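You operate a simulated robot arm through the tools that you are given. There is no shell and no other tool. Be economical: measure what you need, move in short steps, check, and stop when the job is done.

You run a simulated two-armed robot. Do the job below in one go: nothing can be reset, and whatever is moved stays where it is left.

## Task
Take the yellow wedge from the right half of the bench and put it on the upper shelf of the blue rack. Then take the lid off the clear jar with a white foot and lay it down on the right half of the bench. Then put the blue-handled jug on the top shelf of the blue rack. Then put two of the black caps from the left half of the bench on the side deck. Then open the upper drawer. Do these in the order given. Set down upright: yellow wedge, blue-handled jug, black cap.

Only the result counts: the job must be done as asked and must still hold three seconds after the hand-in. Knocking over, shifting, dropping, spilling or breaking anything else fails it. A push-on lid holds only when it is set on centred and level and pressed home; a screw cap is set on level and turned clockwise until tight.

## Robot
Two 7-joint arms with two-finger grippers on one trunk, on a base that drives. Base frame: it is fixed to the floor where the robot stands at the start and does not move with it; the origin is under the middle of the robot, x ahead of it, y to its left, z up; the surface under the hand at the start is at about z = 850. Lengths are in mm, angles in rad, forces in N, time in s.
The left shoulder is at the start at [60, 179, 1055], the right one opposite. With the tool pointing down near the work surface each hand reaches from about 300 to 680 mm from the robot's upright axis, wherever it stands, measured 20 degrees to its own side. Places, roughly: black cap (5x6x6 cm) [1200, -100, 900]; blue-handled jug [-750, 0, 750]; clear jar with a white foot (6x6x8 cm) [1000, 100, 900]; side deck [2400, 200, 600]; top shelf of the blue rack [-600, 0, 1600]; upper drawer [-4200, -200, 600]; upper shelf of the blue rack [-600, 0, 1200]; yellow wedge (15x7x8 cm) [500, 100, 900]. Payload 1.96 kg a hand.
The tool frame of a hand sits at the grasp point between the pads (the TCP): z along the fingers, y along the line on which they close. The tips reach 20 mm beyond it. The gripper opens to 72 mm. The gripper's body begins 38 mm behind the TCP.
Orientation is that of the tool frame in the base frame, as a unit quaternion [w, x, y, z]. With the fingers straight down and closing along the base's y, the tool's x points along the base's -x, its y along +y and its z along -z.

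## Interface
- The arms move only by the tool apply_moves. It takes "left_motion", "right_motion" or both (then of equal length, played together; a hand with none holds still); each is a list of rows, each a list of 7 numbers: the finger opening in mm, from 0 to 72, then the shift along the tool's x, y, z in mm, then the turn, a rotation vector about the tool's x, y, z in rad. In form: [[jaw, dx, dy, dz, ax, ay, az], ...]. A call has 1 to 12 rows; each row shifts and turns the commanded pose from where the row before left it, along the tool's axes as they then stand. Rows are played at 5 a second. More than 50 mm and 0.15 rad between two rows, or a gripper value outside its range, and nothing of the call is played. Where a pose cannot be reached the arm comes as near as it can. A force on the tool above 40 N (or 10 N above the force at the start of the call, whichever is more), or a blocked arm, ends the call early, and 0.2 s more pass. Each finger travels about 153 mm/s and halts on what it meets, pressing with about 27 N; the grip force reading is that of the motor and also rises with nothing between the fingers. The clock runs only during rows and for 0.2 s after the last one: add rows that do not move to give the fingers time. The reply holds the time, the measured pose of the TCP, the force on the tool along the base axes, the opening and the grip force, in the units named above and with some noise, with the torque about the TCP (base axes, N m) and any sound that the robot's microphone picked up.
- Cameras (640 x 400 px; columns grow to the right, rows downward): "scene" is now at [1.7, -33.6, 1595.1]; the picture's right is [-0.38, -0.93, 0.00], its down [-0.86, 0.35, -0.36] and it looks along [0.34, -0.14, -0.93] (base axes); focal length 214 px, centre (320, 200). "left" rides on the left gripper at [71, -19, -82] in its tool frame; the picture's right is [0.26, 0.97, 0.00], its down [-0.67, 0.18, -0.72] and it looks along [-0.69, 0.19, 0.70] (tool axes); focal length 280 px, centre (320, 200). "right" rides on the right gripper at [71, 19, -82] in its tool frame; the picture's right is [-0.26, 0.97, 0.00], its down [-0.67, -0.18, -0.72] and it looks along [-0.69, -0.19, 0.70] (tool axes); focal length 280 px, centre (320, 200). There is no depth. A picture from a camera that has moved, and an enlarged one, comes with that camera's place and axes in the base frame and with its lens. The place of the scene camera against the robot may be out by one fixed shift of up to 25 mm in any direction.
- capture(camera): a new picture of that camera. No time passes.
- lift_body(by): slides the trunk up (or, below 0, down) by that many mm; the arms and the scene camera ride with it, the base frame stays. It gives what a move gives, with no picture.
- steer(legs): drives the robot by 1 to 6 legs, each [ahead, left, turn to the left] in mm, mm and rad, along the robot's own axes; the way and the turn of a leg run together, so that a leg with both is an arc; at most 1500 mm and 3.142 rad a leg. The arms and the cameras ride along, it lands a little off, and it stops where it bumps. It gives what a move gives.
- turn_head(pan, tilt): turns the head with the scene camera to pan (to the left, within 1.501 rad either way) and tilt (down, from -0.506 to 1.204), counted from straight ahead of the robot. It gives what a move gives.
- close_up(camera, box): a new picture of the part [left, top, right, bottom] of that camera's present view, enlarged. No time passes.
- finish_job(): hands the job in; it is judged then, once.

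Work in short steps. Places have to be worked out from the pictures, the camera data and where the tool is seen: move nearer, look again, correct. Check each grasp and each placing, and mend what went wrong. You have 165 turns and 118 pictures in all, those below and enlarged ones among them. Open the grippers and draw the arms clear of the work before you hand the job in, unless the task says otherwise; then end with one line.

The tools are called after "Call:" by a JSON object that holds its "api" and its "payload". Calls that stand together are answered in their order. apply_moves: Moves the arms, as the interface text tells. Its arguments: {"type":"object","properties":{"left_motion":{"type":"array"},"right_motion":{"type":"array"}},"required":[]} The other tools are called the same way: lift_body (by) slides the trunk up or down; steer (legs) drives the base; turn_head (pan, tilt) turns the head that bears the scene camera; capture (camera) takes a picture; close_up (camera, box) takes an enlarged picture of a part of a camera's view; finish_job () hands the job in.

At the start:

```text
time_s: 0.0
left_eef_pos: [287.4, 437.2, 1000.7]
left_orientation: [0.0, 0.0, 1.0, 0.0]
left_contact_force: [0.1, -0.1, 0.1]
left_torque: [0.03, -0.03, 0.01]
left_finger_gap: 72.3
left_gripper_force: 0.1
right_eef_pos: [340.7, 2.0, 1000.1]
right_orientation: [0.0, 0.001, 1.0, 0.001]
right_contact_force: [-0.3, 0.2, -0.3]
right_torque: [0.03, -0.02, 0.01]
right_finger_gap: 72.4
right_gripper_force: 0.0
trunk travel left (down, up): [-700.0, 290.0]
robot x, y, heading: [-0.1, -1.9, -0.002]
head pan, tilt: [-0.389, 1.201]
```

scene: 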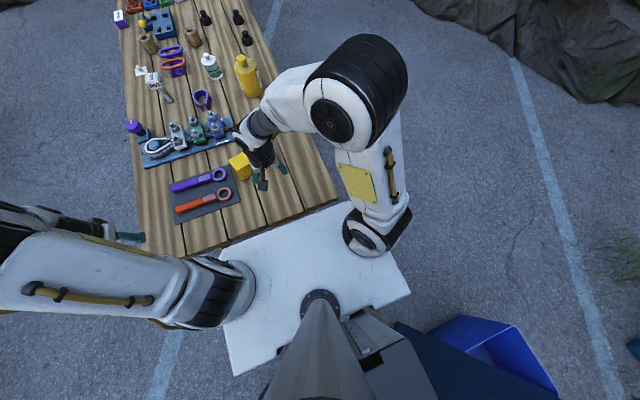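
right: 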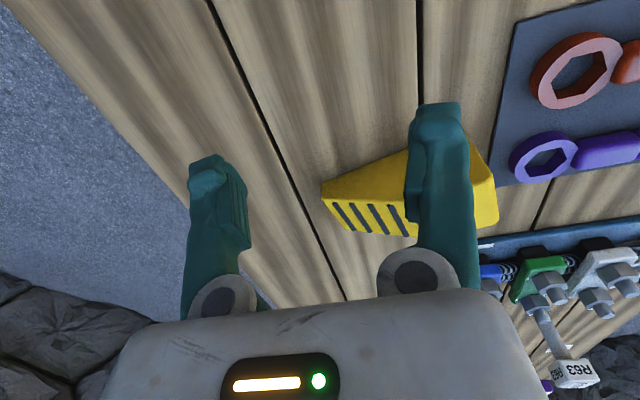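
left: 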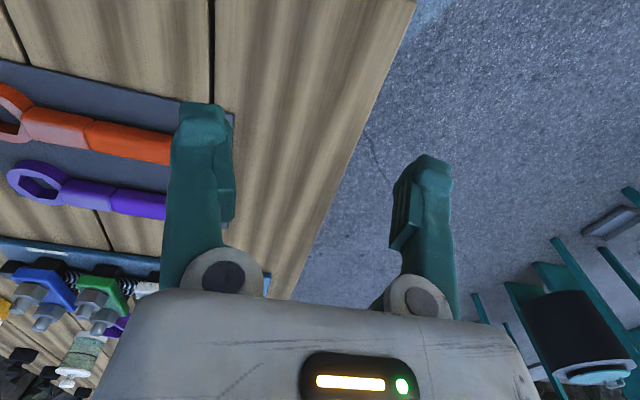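

I'll survey the bench from a higher view angle first: head ahead with moderate tilt.

Call:
{"api": "turn_head", "payload": {"pan": 0, "tilt": 0.75}}

Call:
{"api": "capture", "payload": {"camera": "scene"}}

```text
time_s: 0.9
left_eef_pos: [286.3, 436.2, 1001.9]
left_orientation: [0.0, 0.0, 1.0, -0.001]
left_contact_force: [0.1, 0.2, 0.3]
left_torque: [-0.01, 0.0, 0.03]
left_finger_gap: 71.8
left_gripper_force: 0.1
right_eef_pos: [339.7, 3.4, 1000.5]
right_orientation: [0.0, 0.0, 1.0, 0.0]
right_contact_force: [0.1, -0.2, -0.4]
right_torque: [-0.01, 0.01, 0.0]
right_finger_gap: 71.8
right_gripper_force: 0.1
trunk travel left (down, up): [-700.0, 290.0]
robot x, y, heading: [-1.7, 0.4, -0.001]
head pan, tilt: [0.0, 0.75]
```

```text
114 pictures are left
camera scene: at [32.8, -12.5, 1626.8], right [0.0, -1.0, 0.0], down [-0.68, 0.0, -0.73], along [0.73, 0.0, -0.68], focal length 214 px, centre (320, 200)
```

scene: 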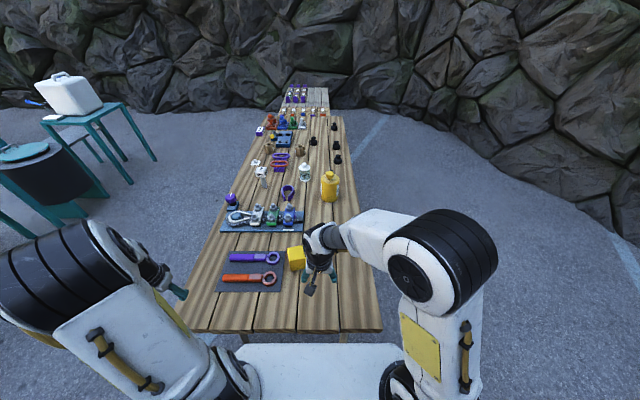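

The bench runs away from me along x. I'll zoom in on it to identify objects.

Call:
{"api": "close_up", "payload": {"camera": "scene", "box": [210, 80, 370, 180]}}

Call:
{"api": "close_up", "payload": {"camera": "scene", "box": [180, 180, 400, 318]}}

```text
4.00 times, centred on (290, 130) of scene
camera zoom: at [32.8, -12.5, 1626.8], right [0.0, -1.0, 0.0], down [-0.68, 0.0, -0.73], along [0.73, 0.0, -0.68], focal length 858 px, centre (440, 480)
```

zoom: 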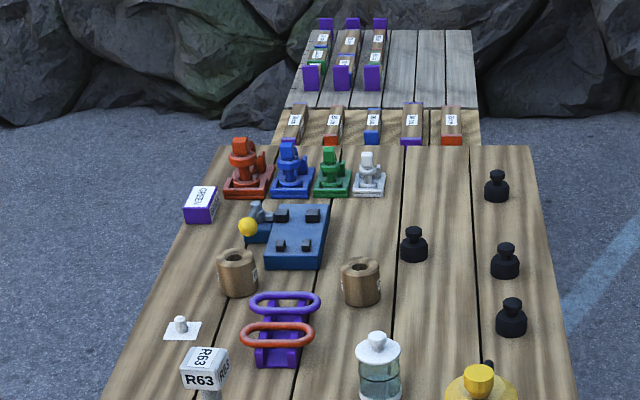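

```text
2.90 times, centred on (290, 249) of scene
camera zoom: at [32.8, -12.5, 1626.8], right [0.0, -1.0, 0.0], down [-0.68, 0.0, -0.73], along [0.73, 0.0, -0.68], focal length 622 px, centre (407, 58)
```

zoom: 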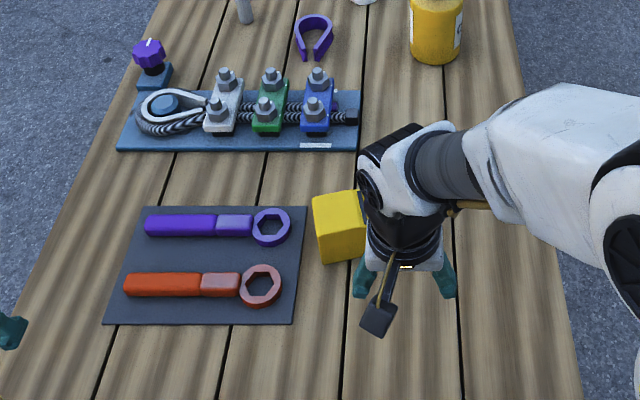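

Halves of the bench seem to be along its length (the caps are all at the far end, the wedge at the near end). I move the right hand away to the right and up so that I can see the wedge clearly.

Call:
{"api": "apply_moves", "payload": {"right_motion": [[72, 0, -40, -30, 0, 0, 0], [72, 0, -40, -30, 0, 0, 0], [72, 0, -40, -30, 0, 0, 0], [72, 0, -40, -30, 0, 0, 0], [72, 0, 0, 0, 0, 0, 0]]}}

Call:
{"api": "turn_head", "payload": {"pan": 0, "tilt": 1.0}}

Call:
{"api": "close_up", "payload": {"camera": "scene", "box": [240, 130, 400, 230]}}

Call:
{"api": "capture", "payload": {"camera": "right"}}

```text
time_s: 2.1
left_eef_pos: [287.5, 436.0, 998.5]
left_orientation: [0.0, 0.0, 1.0, -0.001]
left_contact_force: [0.0, 0.1, 0.7]
left_torque: [-0.02, -0.03, 0.01]
left_finger_gap: 71.8
left_gripper_force: 0.1
right_eef_pos: [337.1, -141.4, 1089.3]
right_orientation: [0.002, -0.001, 1.0, 0.0]
right_contact_force: [0.6, -0.3, -0.1]
right_torque: [0.0, 0.01, 0.0]
right_finger_gap: 71.9
right_gripper_force: 0.1
right hand out of reach, approached as far as the arm can: row 4
trunk travel left (down, up): [-700.0, 290.0]
robot x, y, heading: [0.3, 3.1, 0.001]
head pan, tilt: [0.0, 0.75]
```

```text
time_s: 2.9
left_eef_pos: [287.1, 435.4, 998.7]
left_orientation: [0.0, 0.0, 1.0, 0.0]
left_contact_force: [-0.2, 0.2, 0.7]
left_torque: [-0.02, 0.03, -0.02]
left_finger_gap: 72.1
left_gripper_force: 0.1
right_eef_pos: [337.5, -142.1, 1088.1]
right_orientation: [0.002, 0.0, 1.0, -0.001]
right_contact_force: [0.4, -0.5, 0.0]
right_torque: [0.02, -0.03, -0.04]
right_finger_gap: 72.0
right_gripper_force: 0.0
trunk travel left (down, up): [-700.0, 290.0]
robot x, y, heading: [-2.4, 1.4, 0.002]
head pan, tilt: [0.0, 1.0]
```

```text
4.00 times, centred on (320, 180) of scene
camera zoom: at [19.7, -12.6, 1607.7], right [0.0, -1.0, 0.0], down [-0.84, 0.0, -0.54], along [0.54, 0.0, -0.84], focal length 858 px, centre (320, 280)
```

zoom: 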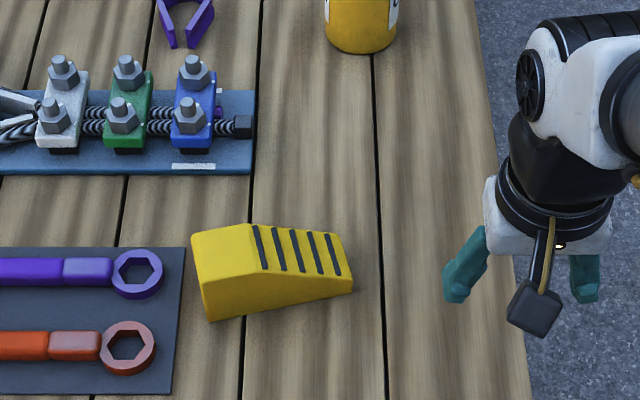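

```text
110 pictures are left
camera right: at [264.8, -122.0, 1171.4], right [0.26, 0.97, 0.0], down [0.67, -0.18, 0.72], along [0.69, -0.19, -0.7], focal length 280 px, centre (320, 200)
```

right: 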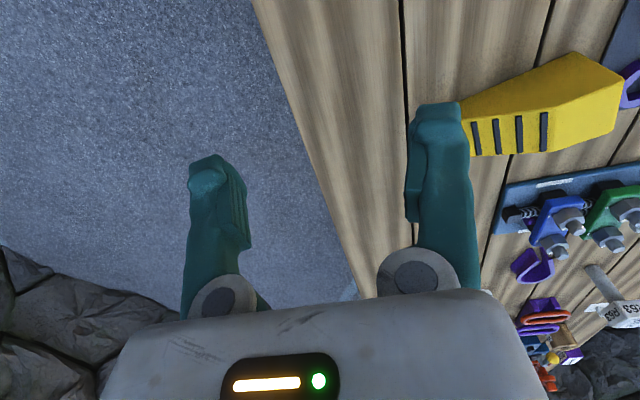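

The wedge is upright: tall block to the left (y≈100), slope to the right. Next I check the rack behind with the head turned to each side.

Call:
{"api": "turn_head", "payload": {"pan": -1.5, "tilt": 0.6}}

Call:
{"api": "capture", "payload": {"camera": "scene"}}

Call:
{"api": "turn_head", "payload": {"pan": 1.5, "tilt": 0.6}}

Call:
{"api": "capture", "payload": {"camera": "scene"}}

```text
time_s: 4.5
left_eef_pos: [287.7, 435.4, 998.8]
left_orientation: [0.0, 0.0, 1.0, 0.0]
left_contact_force: [-0.1, 0.1, -0.2]
left_torque: [0.0, 0.01, 0.01]
left_finger_gap: 72.0
left_gripper_force: 0.0
right_eef_pos: [337.7, -140.6, 1088.7]
right_orientation: [0.003, 0.0, 1.0, 0.0]
right_contact_force: [-0.1, -0.2, -0.7]
right_torque: [-0.05, -0.01, 0.0]
right_finger_gap: 72.0
right_gripper_force: 0.1
trunk travel left (down, up): [-700.0, 290.0]
robot x, y, heading: [1.5, 0.4, -0.001]
head pan, tilt: [-1.499, 0.6]
```

```text
109 pictures are left
camera scene: at [-43.6, -100.6, 1639.7], right [-1.0, -0.07, 0.0], down [-0.04, 0.56, -0.82], along [0.06, -0.82, -0.57], focal length 214 px, centre (320, 200)
```

scene: 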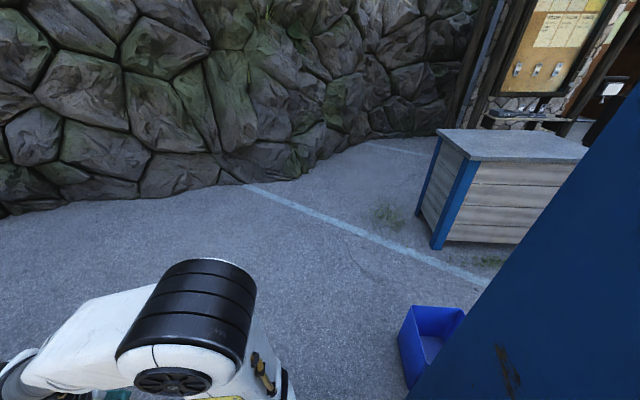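

```text
time_s: 7.1
left_eef_pos: [287.3, 435.1, 999.7]
left_orientation: [0.0, 0.0, 1.0, 0.0]
left_contact_force: [-0.3, 0.7, -0.3]
left_torque: [0.01, 0.01, -0.01]
left_finger_gap: 71.9
left_gripper_force: 0.2
right_eef_pos: [337.6, -141.6, 1088.0]
right_orientation: [0.003, 0.0, 1.0, 0.0]
right_contact_force: [-0.6, -1.2, -0.6]
right_torque: [0.0, -0.01, 0.0]
right_finger_gap: 72.0
right_gripper_force: 0.0
trunk travel left (down, up): [-700.0, 290.0]
robot x, y, heading: [-1.7, 1.5, -0.005]
head pan, tilt: [1.499, 0.6]
```

```text
108 pictures are left
camera scene: at [-43.6, 75.7, 1639.7], right [1.0, -0.07, 0.0], down [-0.04, -0.56, -0.83], along [0.06, 0.82, -0.56], focal length 214 px, centre (320, 200)
```

scene: 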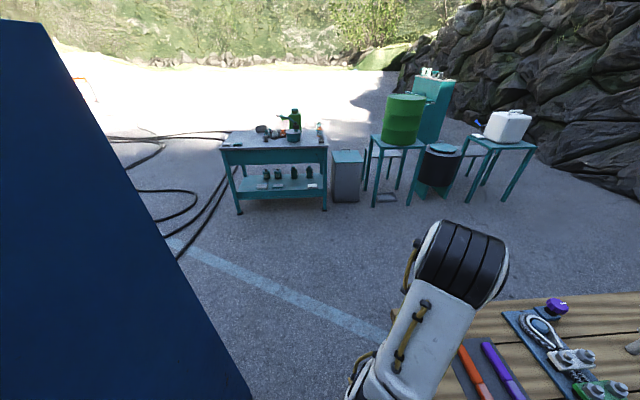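

A blue rack stands right behind me. I drive out to the left into open floor and turn round to see its front.

Call:
{"api": "steer", "payload": {"legs": [[0, 1200, 0], [0, 0, 3.14]]}}

Call:
{"api": "turn_head", "payload": {"pan": 0.95, "tilt": 0.5}}

Call:
{"api": "capture", "payload": {"camera": "scene"}}

```text
time_s: 20.4
left_eef_pos: [-294.8, 752.0, 999.3]
left_orientation: [0.0, 1.0, -0.013, 0.0]
left_contact_force: [0.3, -0.8, -1.0]
left_torque: [-0.01, 0.03, 0.0]
left_finger_gap: 72.0
left_gripper_force: 0.1
right_eef_pos: [-331.3, 1330.6, 1087.9]
right_orientation: [0.0, 1.0, -0.012, -0.001]
right_contact_force: [-1.0, -0.4, -0.6]
right_torque: [0.01, -0.01, -0.04]
right_finger_gap: 71.8
right_gripper_force: 0.1
trunk travel left (down, up): [-700.0, 290.0]
robot x, y, heading: [2.0, 1179.6, 3.119]
head pan, tilt: [1.499, 0.6]
```

```text
time_s: 21.3
left_eef_pos: [-296.2, 751.0, 999.4]
left_orientation: [0.0, 1.0, -0.013, 0.0]
left_contact_force: [-0.3, 0.6, 1.1]
left_torque: [-0.01, -0.02, -0.02]
left_finger_gap: 71.8
left_gripper_force: 0.0
right_eef_pos: [-331.3, 1331.3, 1089.1]
right_orientation: [-0.001, 1.0, -0.012, -0.003]
right_contact_force: [-0.7, -0.1, 0.7]
right_torque: [0.01, -0.02, -0.01]
right_finger_gap: 72.1
right_gripper_force: 0.1
trunk travel left (down, up): [-700.0, 290.0]
robot x, y, heading: [2.3, 1181.4, 3.116]
head pan, tilt: [0.949, 0.499]
```

```text
107 pictures are left
camera scene: at [17.4, 1093.7, 1648.8], right [-0.8, 0.6, 0.0], down [0.29, 0.38, -0.88], along [-0.53, -0.7, -0.48], focal length 214 px, centre (320, 200)
```

scene: 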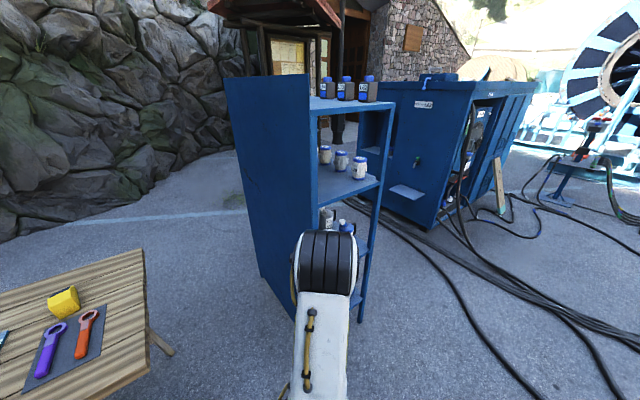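

The big panel is the rack's back, facing the bench; the shelves open away from it. I zoom in on it.

Call:
{"api": "close_up", "payload": {"camera": "scene", "box": [210, 60, 450, 210]}}

Call:
{"api": "close_up", "payload": {"camera": "scene", "box": [300, 170, 400, 240]}}

```text
2.67 times, centred on (330, 135) of scene
camera zoom: at [17.4, 1093.7, 1648.8], right [-0.8, 0.6, 0.0], down [0.29, 0.38, -0.88], along [-0.53, -0.7, -0.48], focal length 572 px, centre (293, 373)
```

zoom: 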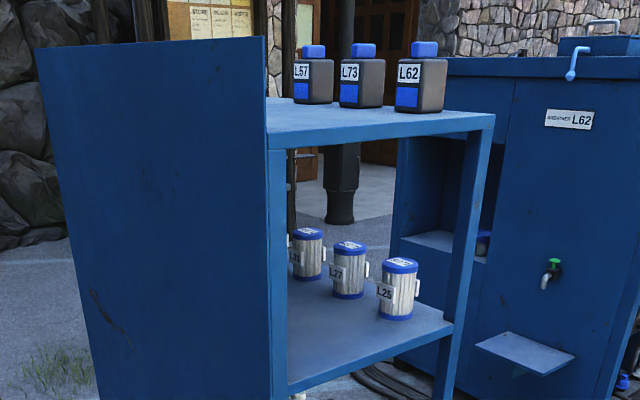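

```text
5.71 times, centred on (350, 205) of scene
camera zoom: at [17.4, 1093.7, 1648.8], right [-0.8, 0.6, 0.0], down [0.29, 0.38, -0.88], along [-0.53, -0.7, -0.48], focal length 1226 px, centre (149, 171)
```

zoom: 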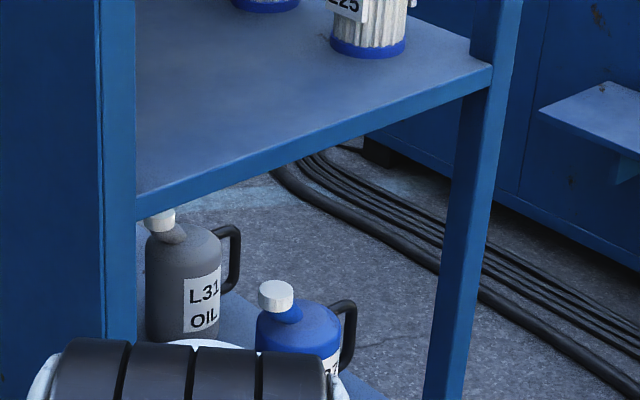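

Jugs stand on the lower shelf. I drive ahead to around x=-1350 and turn to face the open side.

Call:
{"api": "steer", "payload": {"legs": [[1350, 0, 0], [0, 0, 1.57]]}}

Call:
{"api": "turn_head", "payload": {"pan": 0.6, "tilt": 0.4}}

Call:
{"api": "capture", "payload": {"camera": "scene"}}

```text
time_s: 32.0
left_eef_pos: [-926.9, 934.3, 999.3]
left_orientation: [0.0, 0.721, 0.693, 0.0]
left_contact_force: [-0.3, 0.0, -0.4]
left_torque: [0.0, -0.02, 0.0]
left_finger_gap: 72.1
left_gripper_force: 0.0
right_eef_pos: [-1504.9, 907.7, 1089.3]
right_orientation: [0.001, 0.721, 0.693, -0.002]
right_contact_force: [0.8, 0.0, -0.1]
right_torque: [0.01, 0.0, -0.03]
right_finger_gap: 71.9
right_gripper_force: 0.0
trunk travel left (down, up): [-700.0, 290.0]
robot x, y, heading: [-1348.6, 1238.4, -1.614]
head pan, tilt: [0.949, 0.499]
```

```text
time_s: 32.8
left_eef_pos: [-925.4, 935.0, 999.6]
left_orientation: [0.0, 0.721, 0.692, 0.0]
left_contact_force: [-0.2, -0.3, 0.2]
left_torque: [-0.01, 0.02, 0.0]
left_finger_gap: 72.0
left_gripper_force: 0.0
right_eef_pos: [-1505.5, 908.8, 1089.0]
right_orientation: [0.002, 0.722, 0.692, -0.002]
right_contact_force: [0.4, -1.1, 0.0]
right_torque: [0.0, -0.02, 0.01]
right_finger_gap: 72.3
right_gripper_force: 0.1
trunk travel left (down, up): [-700.0, 290.0]
robot x, y, heading: [-1349.4, 1240.3, -1.606]
head pan, tilt: [0.6, 0.4]
```

```text
104 pictures are left
camera scene: at [-1288.2, 1208.9, 1657.9], right [-0.85, -0.53, 0.0], down [-0.21, 0.33, -0.92], along [0.49, -0.78, -0.39], focal length 214 px, centre (320, 200)
```

scene: 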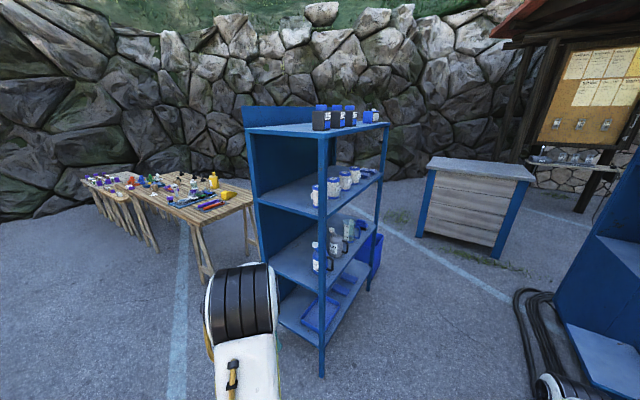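

The rack's open front is at x≈-835, y from about -415 to 465. I drive in front of it and face it (+x).

Call:
{"api": "steer", "payload": {"legs": [[0, -180, 0], [1230, 0, 0], [0, 0, 1.6]]}}

Call:
{"api": "turn_head", "payload": {"pan": 0, "tilt": 0.4}}

Call:
{"api": "capture", "payload": {"camera": "scene"}}

```text
time_s: 44.0
left_eef_pos: [-1290.2, 464.7, 998.5]
left_orientation: [0.0, -0.001, 1.0, 0.0]
left_contact_force: [-0.1, 0.3, -0.1]
left_torque: [-0.02, -0.03, 0.0]
left_finger_gap: 72.1
left_gripper_force: 0.1
right_eef_pos: [-1239.4, -114.6, 1089.1]
right_orientation: [0.003, 0.0, 1.0, 0.0]
right_contact_force: [-0.2, 0.9, 0.1]
right_torque: [0.0, -0.01, -0.01]
right_finger_gap: 72.4
right_gripper_force: 0.1
trunk travel left (down, up): [-700.0, 290.0]
robot x, y, heading: [-1576.5, 26.0, 0.0]
head pan, tilt: [0.6, 0.4]
```

```text
time_s: 45.0
left_eef_pos: [-1290.6, 463.3, 998.1]
left_orientation: [0.0, -0.001, 1.0, 0.0]
left_contact_force: [-0.1, 0.4, 1.3]
left_torque: [0.01, -0.02, -0.01]
left_finger_gap: 72.1
left_gripper_force: 0.1
right_eef_pos: [-1239.4, -113.2, 1089.5]
right_orientation: [0.003, 0.0, 1.0, 0.0]
right_contact_force: [0.4, -0.5, -0.2]
right_torque: [-0.01, -0.03, -0.01]
right_finger_gap: 72.2
right_gripper_force: 0.0
trunk travel left (down, up): [-700.0, 290.0]
robot x, y, heading: [-1579.3, 25.6, 0.001]
head pan, tilt: [0.0, 0.4]
```

```text
103 pictures are left
camera scene: at [-1534.6, 15.2, 1657.9], right [0.0, -1.0, 0.0], down [-0.39, 0.0, -0.92], along [0.92, 0.0, -0.39], focal length 214 px, centre (320, 200)
```

scene: 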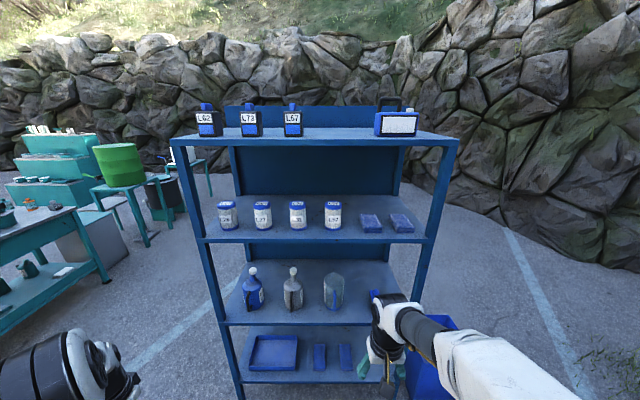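

I zoom in on the lower shelf to find the blue-handled jug, plus the top shelf for free space.

Call:
{"api": "close_up", "payload": {"camera": "scene", "box": [210, 245, 430, 383]}}

Call:
{"api": "close_up", "payload": {"camera": "scene", "box": [170, 90, 470, 278]}}

```text
2.90 times, centred on (320, 314) of scene
camera zoom: at [-1534.6, 15.2, 1657.9], right [0.0, -1.0, 0.0], down [-0.39, 0.0, -0.92], along [0.92, 0.0, -0.39], focal length 622 px, centre (320, -130)
```

zoom: 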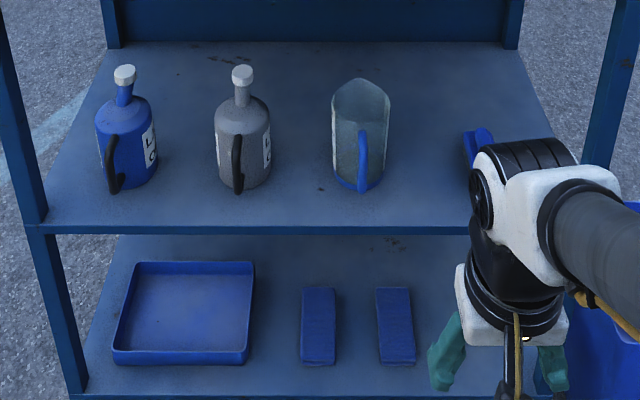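

```text
2.13 times, centred on (320, 184) of scene
camera zoom: at [-1534.6, 15.2, 1657.9], right [0.0, -1.0, 0.0], down [-0.39, 0.0, -0.92], along [0.92, 0.0, -0.39], focal length 456 px, centre (320, 234)
```

zoom: 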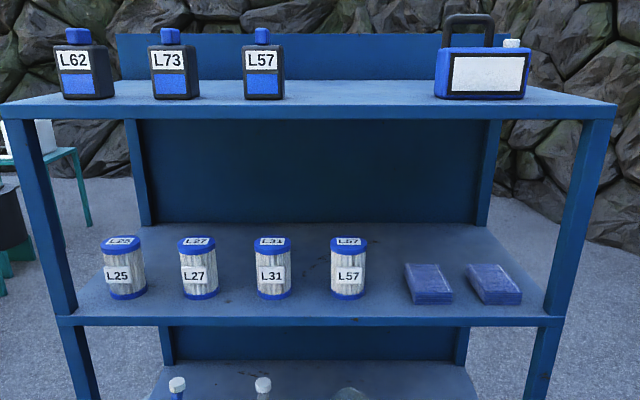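

Blue-handled jug: the clear one, handle toward the aisle. Free shelf room: upper shelf behind the blue pads (about x≈-560, y≈-170); top shelf gap around y≈-50. Now back to the bench, to its +y side, facing -y, to grip the wedge by its tall end with a tilted hand.

Call:
{"api": "steer", "payload": {"legs": [[0, 1200, 0], [1100, 0, 0], [1100, 0, 0], [0, 0, -1.57]]}}

Call:
{"api": "turn_head", "payload": {"pan": 0, "tilt": 0.75}}

Call:
{"api": "capture", "payload": {"camera": "scene"}}

```text
time_s: 65.4
left_eef_pos: [1075.3, 905.2, 999.7]
left_orientation: [0.0, 0.709, 0.706, 0.0]
left_contact_force: [0.0, -0.5, 0.3]
left_torque: [0.02, -0.02, 0.0]
left_finger_gap: 71.8
left_gripper_force: 0.0
right_eef_pos: [496.4, 858.0, 1090.6]
right_orientation: [0.002, 0.709, 0.705, -0.002]
right_contact_force: [-0.4, -0.5, 0.0]
right_torque: [0.01, 0.0, -0.01]
right_finger_gap: 72.0
right_gripper_force: 0.1
trunk travel left (down, up): [-700.0, 290.0]
robot x, y, heading: [641.0, 1193.4, -1.578]
head pan, tilt: [0.0, 0.4]
```

```text
time_s: 66.2
left_eef_pos: [1076.1, 905.7, 999.5]
left_orientation: [0.0, 0.709, 0.705, 0.0]
left_contact_force: [0.0, 1.0, -0.3]
left_torque: [0.0, -0.03, 0.01]
left_finger_gap: 72.0
left_gripper_force: 0.1
right_eef_pos: [496.5, 858.7, 1089.5]
right_orientation: [0.002, 0.709, 0.705, -0.002]
right_contact_force: [0.9, -1.4, 0.6]
right_torque: [-0.02, -0.02, 0.0]
right_finger_gap: 71.8
right_gripper_force: 0.1
trunk travel left (down, up): [-700.0, 290.0]
robot x, y, heading: [641.6, 1193.1, -1.577]
head pan, tilt: [0.0, 0.75]
```

```text
100 pictures are left
camera scene: at [650.6, 1159.5, 1626.9], right [-1.0, 0.01, 0.0], down [0.0, 0.68, -0.73], along [0.0, -0.73, -0.68], focal length 214 px, centre (320, 200)
```

scene: 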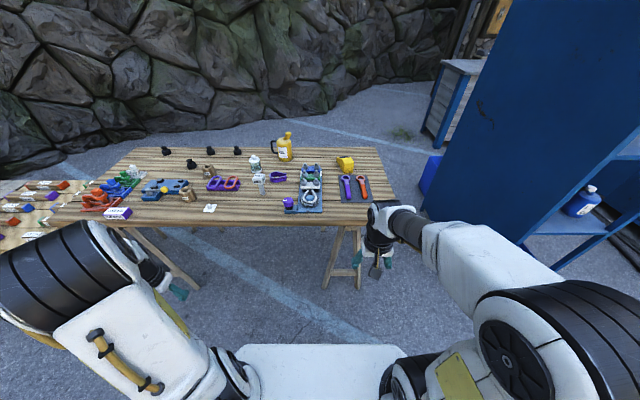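

This viewpoint confirms halves: left = far x (caps), right = near x (wedge). Trestle feet are near (570,405), so I stop with the base front short of them: drive ahead 380.

Call:
{"api": "steer", "payload": {"legs": [[380, 0, 0]]}}

Call:
{"api": "turn_head", "payload": {"pan": -0.15, "tilt": 0.85}}

Call:
{"api": "close_up", "payload": {"camera": "scene", "box": [220, 80, 420, 205]}}

```text
time_s: 68.6
left_eef_pos: [1070.4, 527.0, 999.4]
left_orientation: [0.0, 0.711, 0.703, 0.0]
left_contact_force: [-0.8, 1.0, -0.2]
left_torque: [0.02, -0.01, 0.0]
left_finger_gap: 71.9
left_gripper_force: 0.0
right_eef_pos: [492.6, 484.1, 1089.0]
right_orientation: [0.001, 0.711, 0.703, -0.002]
right_contact_force: [0.4, 0.5, 0.5]
right_torque: [0.0, -0.01, -0.02]
right_finger_gap: 71.9
right_gripper_force: 0.0
trunk travel left (down, up): [-700.0, 290.0]
robot x, y, heading: [641.5, 823.0, -1.583]
head pan, tilt: [0.0, 0.75]
```

```text
time_s: 69.3
left_eef_pos: [1071.2, 527.6, 1000.2]
left_orientation: [0.0, 0.711, 0.703, 0.0]
left_contact_force: [1.0, 0.4, -0.4]
left_torque: [0.04, -0.02, -0.02]
left_finger_gap: 72.0
left_gripper_force: 0.0
right_eef_pos: [493.0, 484.0, 1089.8]
right_orientation: [0.001, 0.711, 0.703, -0.002]
right_contact_force: [-0.6, 0.2, -0.4]
right_torque: [-0.03, 0.0, -0.01]
right_finger_gap: 72.1
right_gripper_force: 0.0
trunk travel left (down, up): [-700.0, 290.0]
robot x, y, heading: [639.1, 820.7, -1.583]
head pan, tilt: [-0.15, 0.85]
```

```text
3.20 times, centred on (320, 142) of scene
camera zoom: at [635.9, 789.7, 1618.8], right [-0.99, 0.16, 0.0], down [0.12, 0.74, -0.66], along [-0.11, -0.65, -0.75], focal length 686 px, centre (320, 384)
```

zoom: 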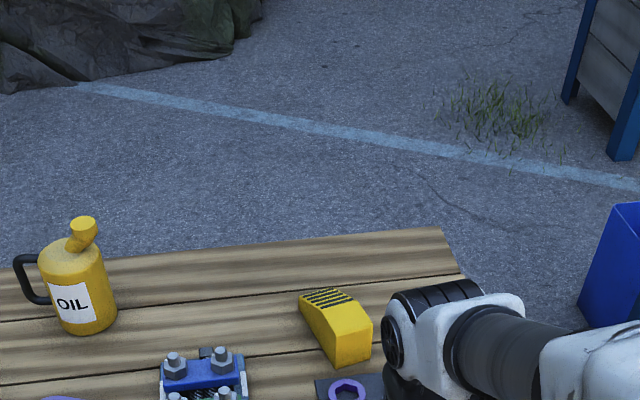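

The wedge's tall face is centred about (471,98), long axis yawed ~0.17 rad, width ~60. I yaw the right hand, move over, and tilt it 45° for a close look.

Call:
{"api": "apply_moves", "payload": {"right_motion": [[72, 0, 0, 0, 0, 0, -0.09], [72, 0, 0, 0, 0, 0, -0.09], [72, -45, -12, 12, 0, 0, 0], [72, -45, -12, 12, 0, 0, 0], [72, -45, -12, 12, 0, 0, 0], [72, -45, -12, 12, 0, 0, 0], [72, 0, 0, 0, 0, -0.15, 0], [72, 0, 0, 0, 0, -0.15, 0], [72, 0, 0, 0, 0, -0.15, 0], [72, 0, 0, 0, 0, -0.15, 0], [72, 0, 0, 0, 0, -0.15, 0], [72, 0, 0, 0, 0, 0, 0]]}}

Call:
{"api": "apply_moves", "payload": {"right_motion": [[72, -24, -12, 40, 0, 0, 0], [72, -24, -12, 40, 0, 0, 0], [72, 0, 0, 0, 0, 0, 0]]}}

Call:
{"api": "capture", "payload": {"camera": "right"}}

```text
time_s: 71.9
left_eef_pos: [1070.9, 527.8, 1000.6]
left_orientation: [0.0, 0.711, 0.703, 0.0]
left_contact_force: [-1.2, -0.3, 0.8]
left_torque: [0.0, 0.0, 0.02]
left_finger_gap: 72.4
left_gripper_force: 0.1
right_eef_pos: [480.2, 347.3, 1053.6]
right_orientation: [0.28, 0.6, 0.711, -0.238]
right_contact_force: [0.8, 0.0, -0.6]
right_torque: [0.02, -0.02, -0.01]
right_finger_gap: 72.1
right_gripper_force: 0.1
right hand out of reach, approached as far as the arm can: row 6
trunk travel left (down, up): [-700.0, 290.0]
robot x, y, heading: [639.8, 819.9, -1.58]
head pan, tilt: [-0.15, 0.85]
```

```text
time_s: 72.7
left_eef_pos: [1071.1, 528.3, 1000.5]
left_orientation: [0.001, 0.711, 0.704, -0.001]
left_contact_force: [-0.3, -0.5, 0.8]
left_torque: [-0.01, -0.01, 0.02]
left_finger_gap: 71.9
left_gripper_force: 0.0
right_eef_pos: [471.8, 256.5, 1028.0]
right_orientation: [0.281, 0.599, 0.711, -0.238]
right_contact_force: [-0.1, 0.5, 0.1]
right_torque: [0.01, 0.0, 0.0]
right_finger_gap: 72.1
right_gripper_force: 0.2
trunk travel left (down, up): [-700.0, 290.0]
robot x, y, heading: [637.2, 816.8, -1.581]
head pan, tilt: [-0.15, 0.85]
```

```text
98 pictures are left
camera right: at [471.4, 365.5, 1039.7], right [0.98, -0.03, 0.18], down [-0.18, -0.03, 0.98], along [-0.02, -1.0, -0.04], focal length 280 px, centre (320, 200)
```

right: 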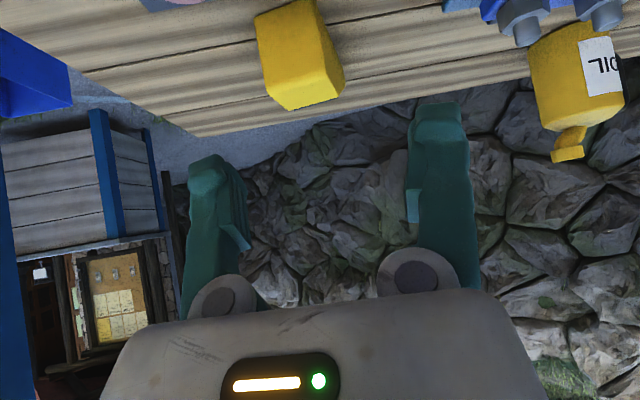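

The wrist camera puts the tall face nearer y≈112, x 437–495, top z≈916. I take an enlarged view to refine.

Call:
{"api": "close_up", "payload": {"camera": "right", "box": [220, 0, 380, 125]}}

```text
3.20 times, centred on (300, 62) of right
camera zoom: at [471.4, 365.5, 1039.7], right [0.98, -0.03, 0.18], down [-0.18, -0.03, 0.98], along [-0.02, -1.0, -0.04], focal length 897 px, centre (384, 640)
```

zoom: 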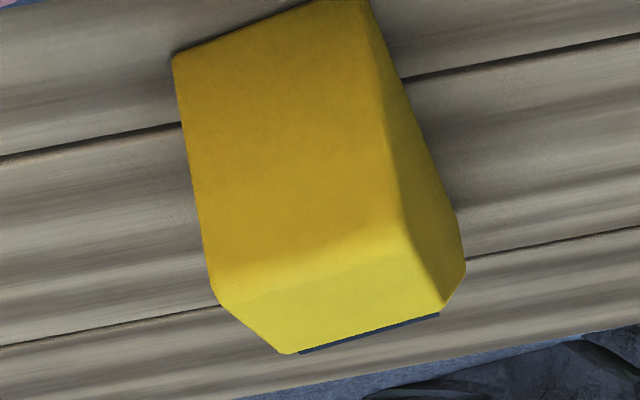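

Tall face centre ≈(466,116), top z≈924, yaw ≈0.19, width ≈60. I align laterally and advance halfway along the tool axis.

Call:
{"api": "apply_moves", "payload": {"right_motion": [[72, -12.4, -9.5, 36, 0, 0, 0], [72, -12.4, -9.5, 36, 0, 0, 0], [72, -12.4, -9.5, 36, 0, 0, 0], [72, 0, 0, 0, 0, 0, 0]]}}

Call:
{"api": "capture", "payload": {"camera": "right"}}

```text
time_s: 73.7
left_eef_pos: [1071.2, 527.9, 1000.6]
left_orientation: [0.0, 0.71, 0.704, 0.001]
left_contact_force: [0.4, 0.6, 0.1]
left_torque: [0.02, 0.03, 0.0]
left_finger_gap: 72.3
left_gripper_force: 0.0
right_eef_pos: [461.5, 151.1, 975.7]
right_orientation: [0.281, 0.599, 0.711, -0.238]
right_contact_force: [-0.4, 1.2, 0.9]
right_torque: [-0.05, 0.0, -0.01]
right_finger_gap: 72.1
right_gripper_force: 0.0
trunk travel left (down, up): [-700.0, 290.0]
robot x, y, heading: [636.5, 814.6, -1.582]
head pan, tilt: [-0.15, 0.85]
```

```text
96 pictures are left
camera right: at [461.2, 261.0, 988.4], right [0.98, -0.03, 0.18], down [-0.18, -0.03, 0.98], along [-0.02, -1.0, -0.04], focal length 280 px, centre (320, 200)
```

right: 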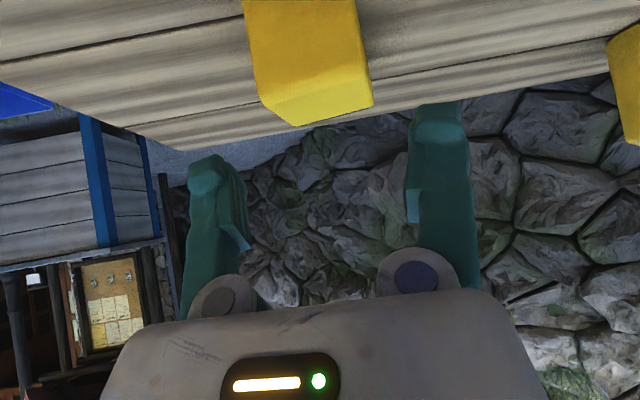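

Estimates agree. I advance the remaining ~105 mm so the fingers straddle the block.

Call:
{"api": "apply_moves", "payload": {"right_motion": [[72, 1.5, -0.8, 27, 0, 0, 0], [72, 1.5, -0.8, 27, 0, 0, 0], [72, 1.0, -0.8, 26, 0, 0, 0], [72, 0.5, 0, 24, 0, 0, 0], [72, 0, 0, 0, 0, 0, 0]]}}

Call:
{"api": "capture", "payload": {"camera": "right"}}

```text
time_s: 74.6
left_eef_pos: [1070.8, 531.5, 1000.2]
left_orientation: [0.001, 0.711, 0.703, -0.001]
left_contact_force: [0.3, -0.1, -0.6]
left_torque: [0.05, 0.01, -0.02]
left_finger_gap: 71.9
left_gripper_force: 0.1
right_eef_pos: [468.7, 87.5, 917.7]
right_orientation: [0.287, 0.597, 0.708, -0.245]
right_contact_force: [2.7, 21.9, 30.4]
right_torque: [0.37, 0.01, 0.05]
right_finger_gap: 72.0
right_gripper_force: 0.2
trunk travel left (down, up): [-700.0, 290.0]
robot x, y, heading: [639.8, 821.8, -1.58]
head pan, tilt: [-0.15, 0.85]
stopped in row 4 (right hand): the force on the tool passed its limit at 58 N (the readings are from after the stop); the commanded pose is now the measured one
```

```text
95 pictures are left
camera right: at [468.3, 198.7, 927.9], right [0.98, -0.03, 0.18], down [-0.18, -0.01, 0.98], along [-0.02, -1.0, -0.02], focal length 280 px, centre (320, 200)
```

right: 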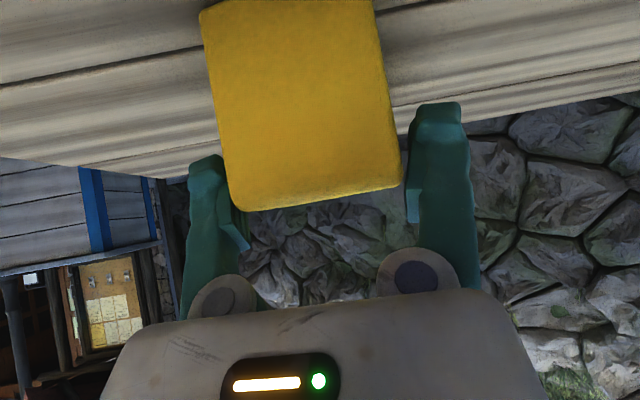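

The palm met the wedge's top edge; TCP sits ~40 mm in and ~14 mm below its top — a usable grip. I back off 4 mm and close.

Call:
{"api": "apply_moves", "payload": {"right_motion": [[72, 0, 1.5, -4, 0, 0, 0], [60, 0, 0, 0, 0, 0, 0], [30, 0, 0, 0, 0, 0, 0], [30, 0, 0, 0, 0, 0, 0], [20, 0, 0, 0, 0, 0, 0], [20, 0, 0, 0, 0, 0, 0]]}}

Call:
{"api": "capture", "payload": {"camera": "right"}}

```text
time_s: 76.0
left_eef_pos: [1071.5, 528.2, 1000.3]
left_orientation: [0.001, 0.712, 0.703, 0.0]
left_contact_force: [-0.6, -0.3, -0.1]
left_torque: [0.02, 0.05, 0.03]
left_finger_gap: 72.2
left_gripper_force: 0.0
right_eef_pos: [467.9, 90.9, 918.6]
right_orientation: [0.285, 0.599, 0.707, -0.246]
right_contact_force: [-3.6, -14.2, 29.2]
right_torque: [-0.27, 0.13, 0.1]
right_finger_gap: 71.1
right_gripper_force: 26.7
trunk travel left (down, up): [-700.0, 290.0]
robot x, y, heading: [636.6, 818.4, -1.592]
head pan, tilt: [-0.15, 0.85]
```

```text
94 pictures are left
camera right: at [468.4, 199.4, 927.8], right [0.98, -0.03, 0.18], down [-0.18, -0.01, 0.98], along [-0.02, -1.0, -0.02], focal length 280 px, centre (320, 200)
```

right: 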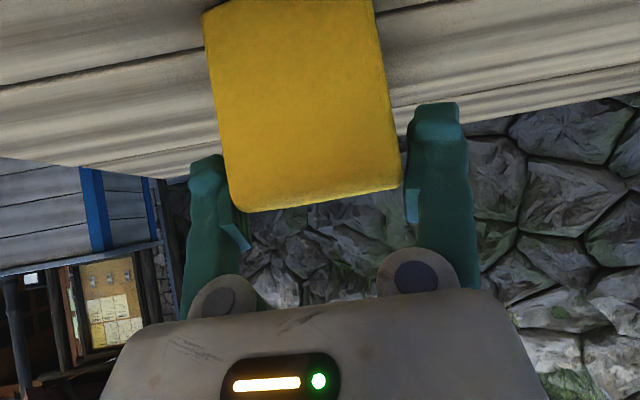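

The jaws closed at 71 mm — the wedge really is ~70 wide, barely within the jaws. I lift slightly to test whether it comes along.

Call:
{"api": "apply_moves", "payload": {"right_motion": [[20, -3.4, 0, -3.6, 0, 0, 0], [20, -6.8, 0, -7.3, 0, 0, 0], [20, -10, 0, -11, 0, 0, 0], [20, 0, 0, 0, 0, 0, 0]]}}

Call:
{"api": "capture", "payload": {"camera": "right"}}

```text
time_s: 77.0
left_eef_pos: [1070.1, 527.0, 999.2]
left_orientation: [-0.001, 0.711, 0.703, 0.0]
left_contact_force: [-0.6, 0.3, -0.2]
left_torque: [0.02, 0.03, 0.01]
left_finger_gap: 71.8
left_gripper_force: 0.0
right_eef_pos: [468.3, 90.3, 941.1]
right_orientation: [0.282, 0.6, 0.709, -0.241]
right_contact_force: [-0.6, -0.4, -5.4]
right_torque: [0.22, 0.06, 0.0]
right_finger_gap: 70.9
right_gripper_force: 27.0
trunk travel left (down, up): [-700.0, 290.0]
robot x, y, heading: [636.3, 819.6, -1.578]
head pan, tilt: [-0.15, 0.85]
```

```text
93 pictures are left
camera right: at [468.2, 199.9, 952.8], right [0.98, -0.03, 0.18], down [-0.18, -0.03, 0.98], along [-0.02, -1.0, -0.03], focal length 280 px, centre (320, 200)
```

right: 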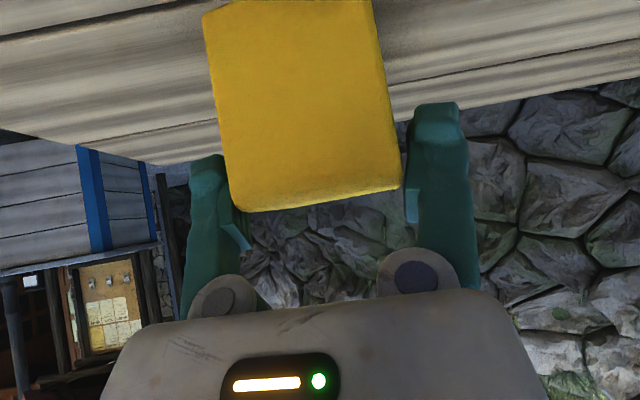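

The wedge came up cleanly (≈5 N, bottom ≈69 mm below TCP). I raise the trunk and retract the arm.

Call:
{"api": "lift_body", "payload": {"by": 150}}

Call:
{"api": "apply_moves", "payload": {"right_motion": [[20, 30, 7, -28, 0, 0, 0], [20, 30, 7, -28, 0, 0, 0], [20, 30, 7, -28, 0, 0, 0], [20, 30, 7, -28, 0, 0, 0], [20, 30, 7, -28, 0, 0, 0], [20, 30, 7, -28, 0, 0, 0]]}}

```text
time_s: 78.8
left_eef_pos: [1070.4, 525.9, 1149.8]
left_orientation: [0.0, 0.712, 0.703, 0.001]
left_contact_force: [0.0, 0.1, 0.5]
left_torque: [0.04, 0.0, 0.0]
left_finger_gap: 72.4
left_gripper_force: 0.0
right_eef_pos: [467.8, 89.3, 1092.7]
right_orientation: [0.283, 0.6, 0.709, -0.241]
right_contact_force: [0.7, -0.5, -5.8]
right_torque: [0.23, 0.07, -0.01]
right_finger_gap: 70.9
right_gripper_force: 27.4
trunk travel left (down, up): [-850.0, 140.0]
robot x, y, heading: [637.6, 820.1, -1.586]
head pan, tilt: [-0.15, 0.85]
```

```text
time_s: 80.2
left_eef_pos: [1071.2, 526.9, 1149.3]
left_orientation: [-0.001, 0.711, 0.703, 0.001]
left_contact_force: [0.5, 0.6, 0.4]
left_torque: [-0.01, -0.01, -0.01]
left_finger_gap: 72.1
left_gripper_force: 0.0
right_eef_pos: [471.2, 338.6, 1091.5]
right_orientation: [0.284, 0.599, 0.709, -0.241]
right_contact_force: [0.0, -0.3, -4.7]
right_torque: [0.26, 0.05, 0.02]
right_finger_gap: 70.4
right_gripper_force: 27.6
trunk travel left (down, up): [-850.0, 140.0]
robot x, y, heading: [638.8, 819.1, -1.577]
head pan, tilt: [-0.15, 0.85]
```

Now drive back, strafe to the aisle side of the rack.

Call:
{"api": "steer", "payload": {"legs": [[-480, 0, 0], [0, -1100, 0], [0, -1100, 0]]}}

```text
time_s: 93.6
left_eef_pos: [-1136.4, 1030.4, 1149.9]
left_orientation: [-0.001, 0.709, 0.705, 0.0]
left_contact_force: [-0.1, -0.2, -1.0]
left_torque: [0.01, 0.0, -0.01]
left_finger_gap: 71.8
left_gripper_force: 0.1
right_eef_pos: [-1734.9, 837.7, 1090.2]
right_orientation: [0.284, 0.597, 0.711, -0.241]
right_contact_force: [0.7, 0.0, -5.4]
right_torque: [0.24, 0.07, 0.0]
right_finger_gap: 68.7
right_gripper_force: 27.6
trunk travel left (down, up): [-850.0, 140.0]
robot x, y, heading: [-1572.9, 1319.1, -1.578]
head pan, tilt: [-0.15, 0.85]
```

The gap reading dropped to 68.7; I check the grasp.

Call:
{"api": "capture", "payload": {"camera": "right"}}

```text
92 pictures are left
camera right: at [-1735.8, 947.5, 1101.9], right [0.98, -0.02, 0.18], down [-0.18, -0.02, 0.98], along [-0.02, -1.0, -0.03], focal length 280 px, centre (320, 200)
```

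right: 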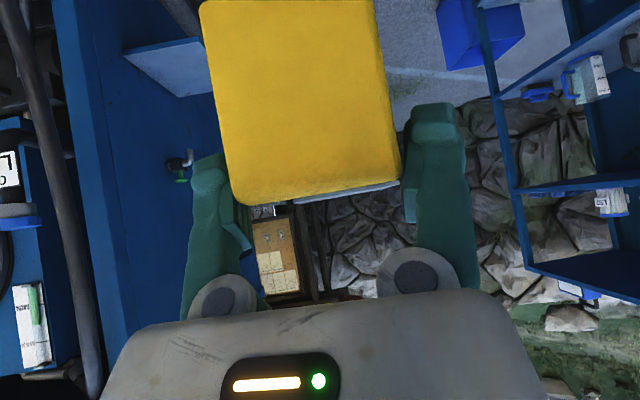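

It has slipped a few mm only, so I proceed promptly: down the aisle and turn to face the rack.

Call:
{"api": "steer", "payload": {"legs": [[1310, 0, 0], [0, 0, 1.578]]}}

Call:
{"api": "lift_body", "payload": {"by": 140}}

Call:
{"api": "capture", "payload": {"camera": "right"}}

Call:
{"api": "turn_head", "payload": {"pan": -0.1, "tilt": 0.6}}

Call:
{"api": "capture", "payload": {"camera": "scene"}}

```text
time_s: 104.1
left_eef_pos: [-1302.6, 422.6, 1149.9]
left_orientation: [0.0, 0.004, 1.0, 0.0]
left_contact_force: [0.5, 0.4, -0.6]
left_torque: [0.04, -0.01, -0.03]
left_finger_gap: 71.9
left_gripper_force: 0.0
right_eef_pos: [-1110.7, -178.3, 1090.5]
right_orientation: [0.371, -0.079, 0.925, 0.031]
right_contact_force: [0.4, -0.3, -5.2]
right_torque: [-0.08, 0.23, -0.01]
right_finger_gap: 67.5
right_gripper_force: 27.1
trunk travel left (down, up): [-850.0, 140.0]
robot x, y, heading: [-1593.9, -13.1, -0.006]
head pan, tilt: [-0.15, 0.85]
```

```text
time_s: 105.8
left_eef_pos: [-1300.9, 420.3, 1289.9]
left_orientation: [0.0, 0.004, 1.0, 0.0]
left_contact_force: [0.6, -0.9, 0.6]
left_torque: [0.01, -0.01, 0.04]
left_finger_gap: 72.1
left_gripper_force: 0.1
right_eef_pos: [-1110.6, -177.3, 1230.5]
right_orientation: [0.37, -0.079, 0.925, 0.031]
right_contact_force: [-0.8, 0.0, -5.4]
right_torque: [-0.1, 0.24, -0.02]
right_finger_gap: 66.8
right_gripper_force: 27.5
trunk travel left (down, up): [-990.0, 0.0]
robot x, y, heading: [-1594.6, -9.5, -0.011]
head pan, tilt: [-0.15, 0.85]
```

```text
91 pictures are left
camera right: at [-1221.2, -175.7, 1241.7], right [0.02, 0.98, 0.18], down [0.02, -0.18, 0.98], along [1.0, -0.02, -0.03], focal length 280 px, centre (320, 200)
```

right: 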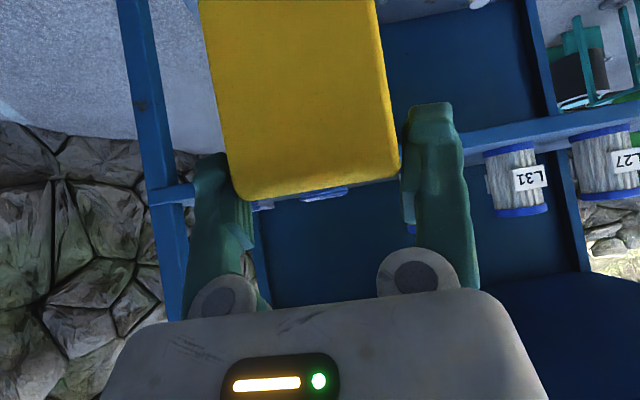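

```text
time_s: 106.5
left_eef_pos: [-1300.2, 422.6, 1289.9]
left_orientation: [0.0, 0.005, 1.0, 0.0]
left_contact_force: [-1.0, 0.2, -0.1]
left_torque: [-0.01, 0.0, -0.03]
left_finger_gap: 72.1
left_gripper_force: 0.2
right_eef_pos: [-1110.6, -176.5, 1231.3]
right_orientation: [0.371, -0.08, 0.925, 0.031]
right_contact_force: [-0.6, 0.2, -6.0]
right_torque: [-0.04, 0.21, 0.02]
right_finger_gap: 66.9
right_gripper_force: 26.5
trunk travel left (down, up): [-990.0, 0.0]
robot x, y, heading: [-1595.2, -16.8, -0.006]
head pan, tilt: [-0.099, 0.6]
```

```text
90 pictures are left
camera scene: at [-1554.8, -33.4, 1929.6], right [-0.11, -0.99, 0.0], down [-0.56, 0.06, -0.82], along [0.82, -0.09, -0.57], focal length 214 px, centre (320, 200)
```

scene: 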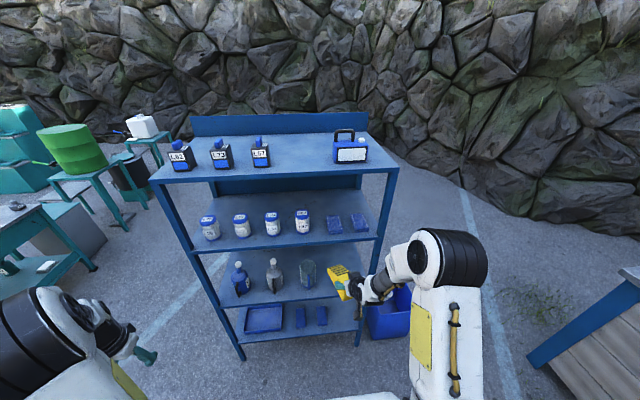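

The wedge is held, drooping slightly. I zoom in on it and the shelf to measure droop and clearances.

Call:
{"api": "close_up", "payload": {"camera": "scene", "box": [260, 160, 420, 320]}}

```text
2.50 times, centred on (340, 240) of scene
camera zoom: at [-1554.8, -33.4, 1929.6], right [-0.11, -0.99, 0.0], down [-0.56, 0.06, -0.82], along [0.82, -0.09, -0.57], focal length 536 px, centre (270, 100)
```

zoom: 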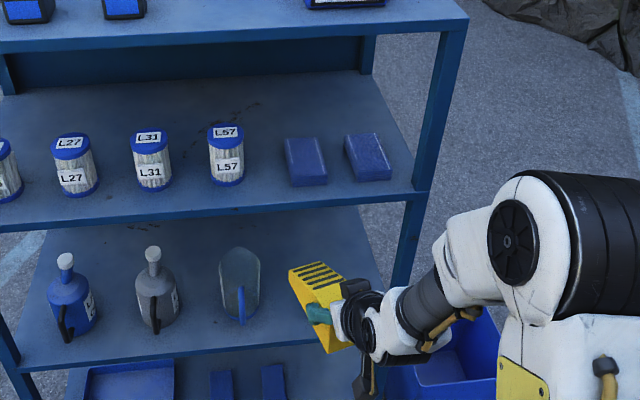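

Pads are low, behind them is free (x>-665). The droop is ~0.06 rad. I raise the hand 100 mm, shift right and level the wedge.

Call:
{"api": "apply_moves", "payload": {"right_motion": [[20, -16, -12, -19.5, 0, -0.015, 0], [20, -16, -12, -19.5, 0, -0.015, 0], [20, -16, -12, -19.5, 0, -0.015, 0], [20, -16, -12, -19.5, 0, -0.015, 0], [20, 0, 0, 0, 0, 0, 0]]}}

Call:
{"api": "steer", "payload": {"legs": [[100, 0, 0]]}}

Call:
{"api": "close_up", "payload": {"camera": "scene", "box": [240, 120, 460, 300]}}

Call:
{"api": "capture", "payload": {"camera": "right"}}

```text
time_s: 107.8
left_eef_pos: [-1301.4, 421.2, 1289.8]
left_orientation: [0.0, 0.004, 1.0, 0.0]
left_contact_force: [0.4, -0.1, -0.6]
left_torque: [-0.01, 0.0, -0.03]
left_finger_gap: 71.9
left_gripper_force: 0.1
right_eef_pos: [-1112.7, -226.4, 1331.4]
right_orientation: [0.398, -0.078, 0.914, 0.032]
right_contact_force: [0.1, 0.7, -5.1]
right_torque: [-0.11, 0.24, -0.02]
right_finger_gap: 66.9
right_gripper_force: 27.0
trunk travel left (down, up): [-990.0, 0.0]
robot x, y, heading: [-1594.3, -14.4, -0.011]
head pan, tilt: [-0.099, 0.6]
```

```text
time_s: 108.9
left_eef_pos: [-1207.9, 421.1, 1290.6]
left_orientation: [0.002, 0.006, 1.0, -0.001]
left_contact_force: [-0.3, 0.1, -0.3]
left_torque: [0.0, -0.03, -0.01]
left_finger_gap: 71.8
left_gripper_force: 0.1
right_eef_pos: [-1019.3, -227.3, 1333.9]
right_orientation: [0.401, -0.078, 0.912, 0.032]
right_contact_force: [-0.9, 0.1, -5.4]
right_torque: [-0.08, 0.25, 0.01]
right_finger_gap: 66.8
right_gripper_force: 27.4
trunk travel left (down, up): [-990.0, 0.0]
robot x, y, heading: [-1496.4, -12.0, -0.012]
head pan, tilt: [-0.099, 0.6]
```

```text
2.22 times, centred on (350, 210) of scene
camera zoom: at [-1465.3, -34.4, 1929.8], right [-0.11, -0.99, 0.0], down [-0.56, 0.06, -0.83], along [0.82, -0.09, -0.56], focal length 477 px, centre (253, 178)
```

zoom: 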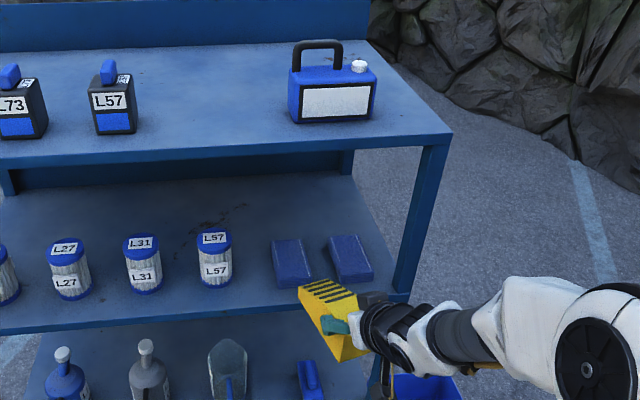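

```text
87 pictures are left
camera right: at [-1131.1, -226.9, 1338.4], right [0.01, 0.98, 0.19], down [-0.04, -0.19, 0.98], along [1.0, -0.02, 0.04], focal length 280 px, centre (320, 200)
```

right: 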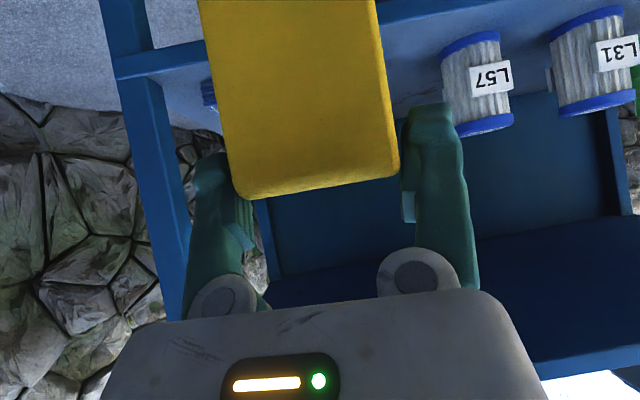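

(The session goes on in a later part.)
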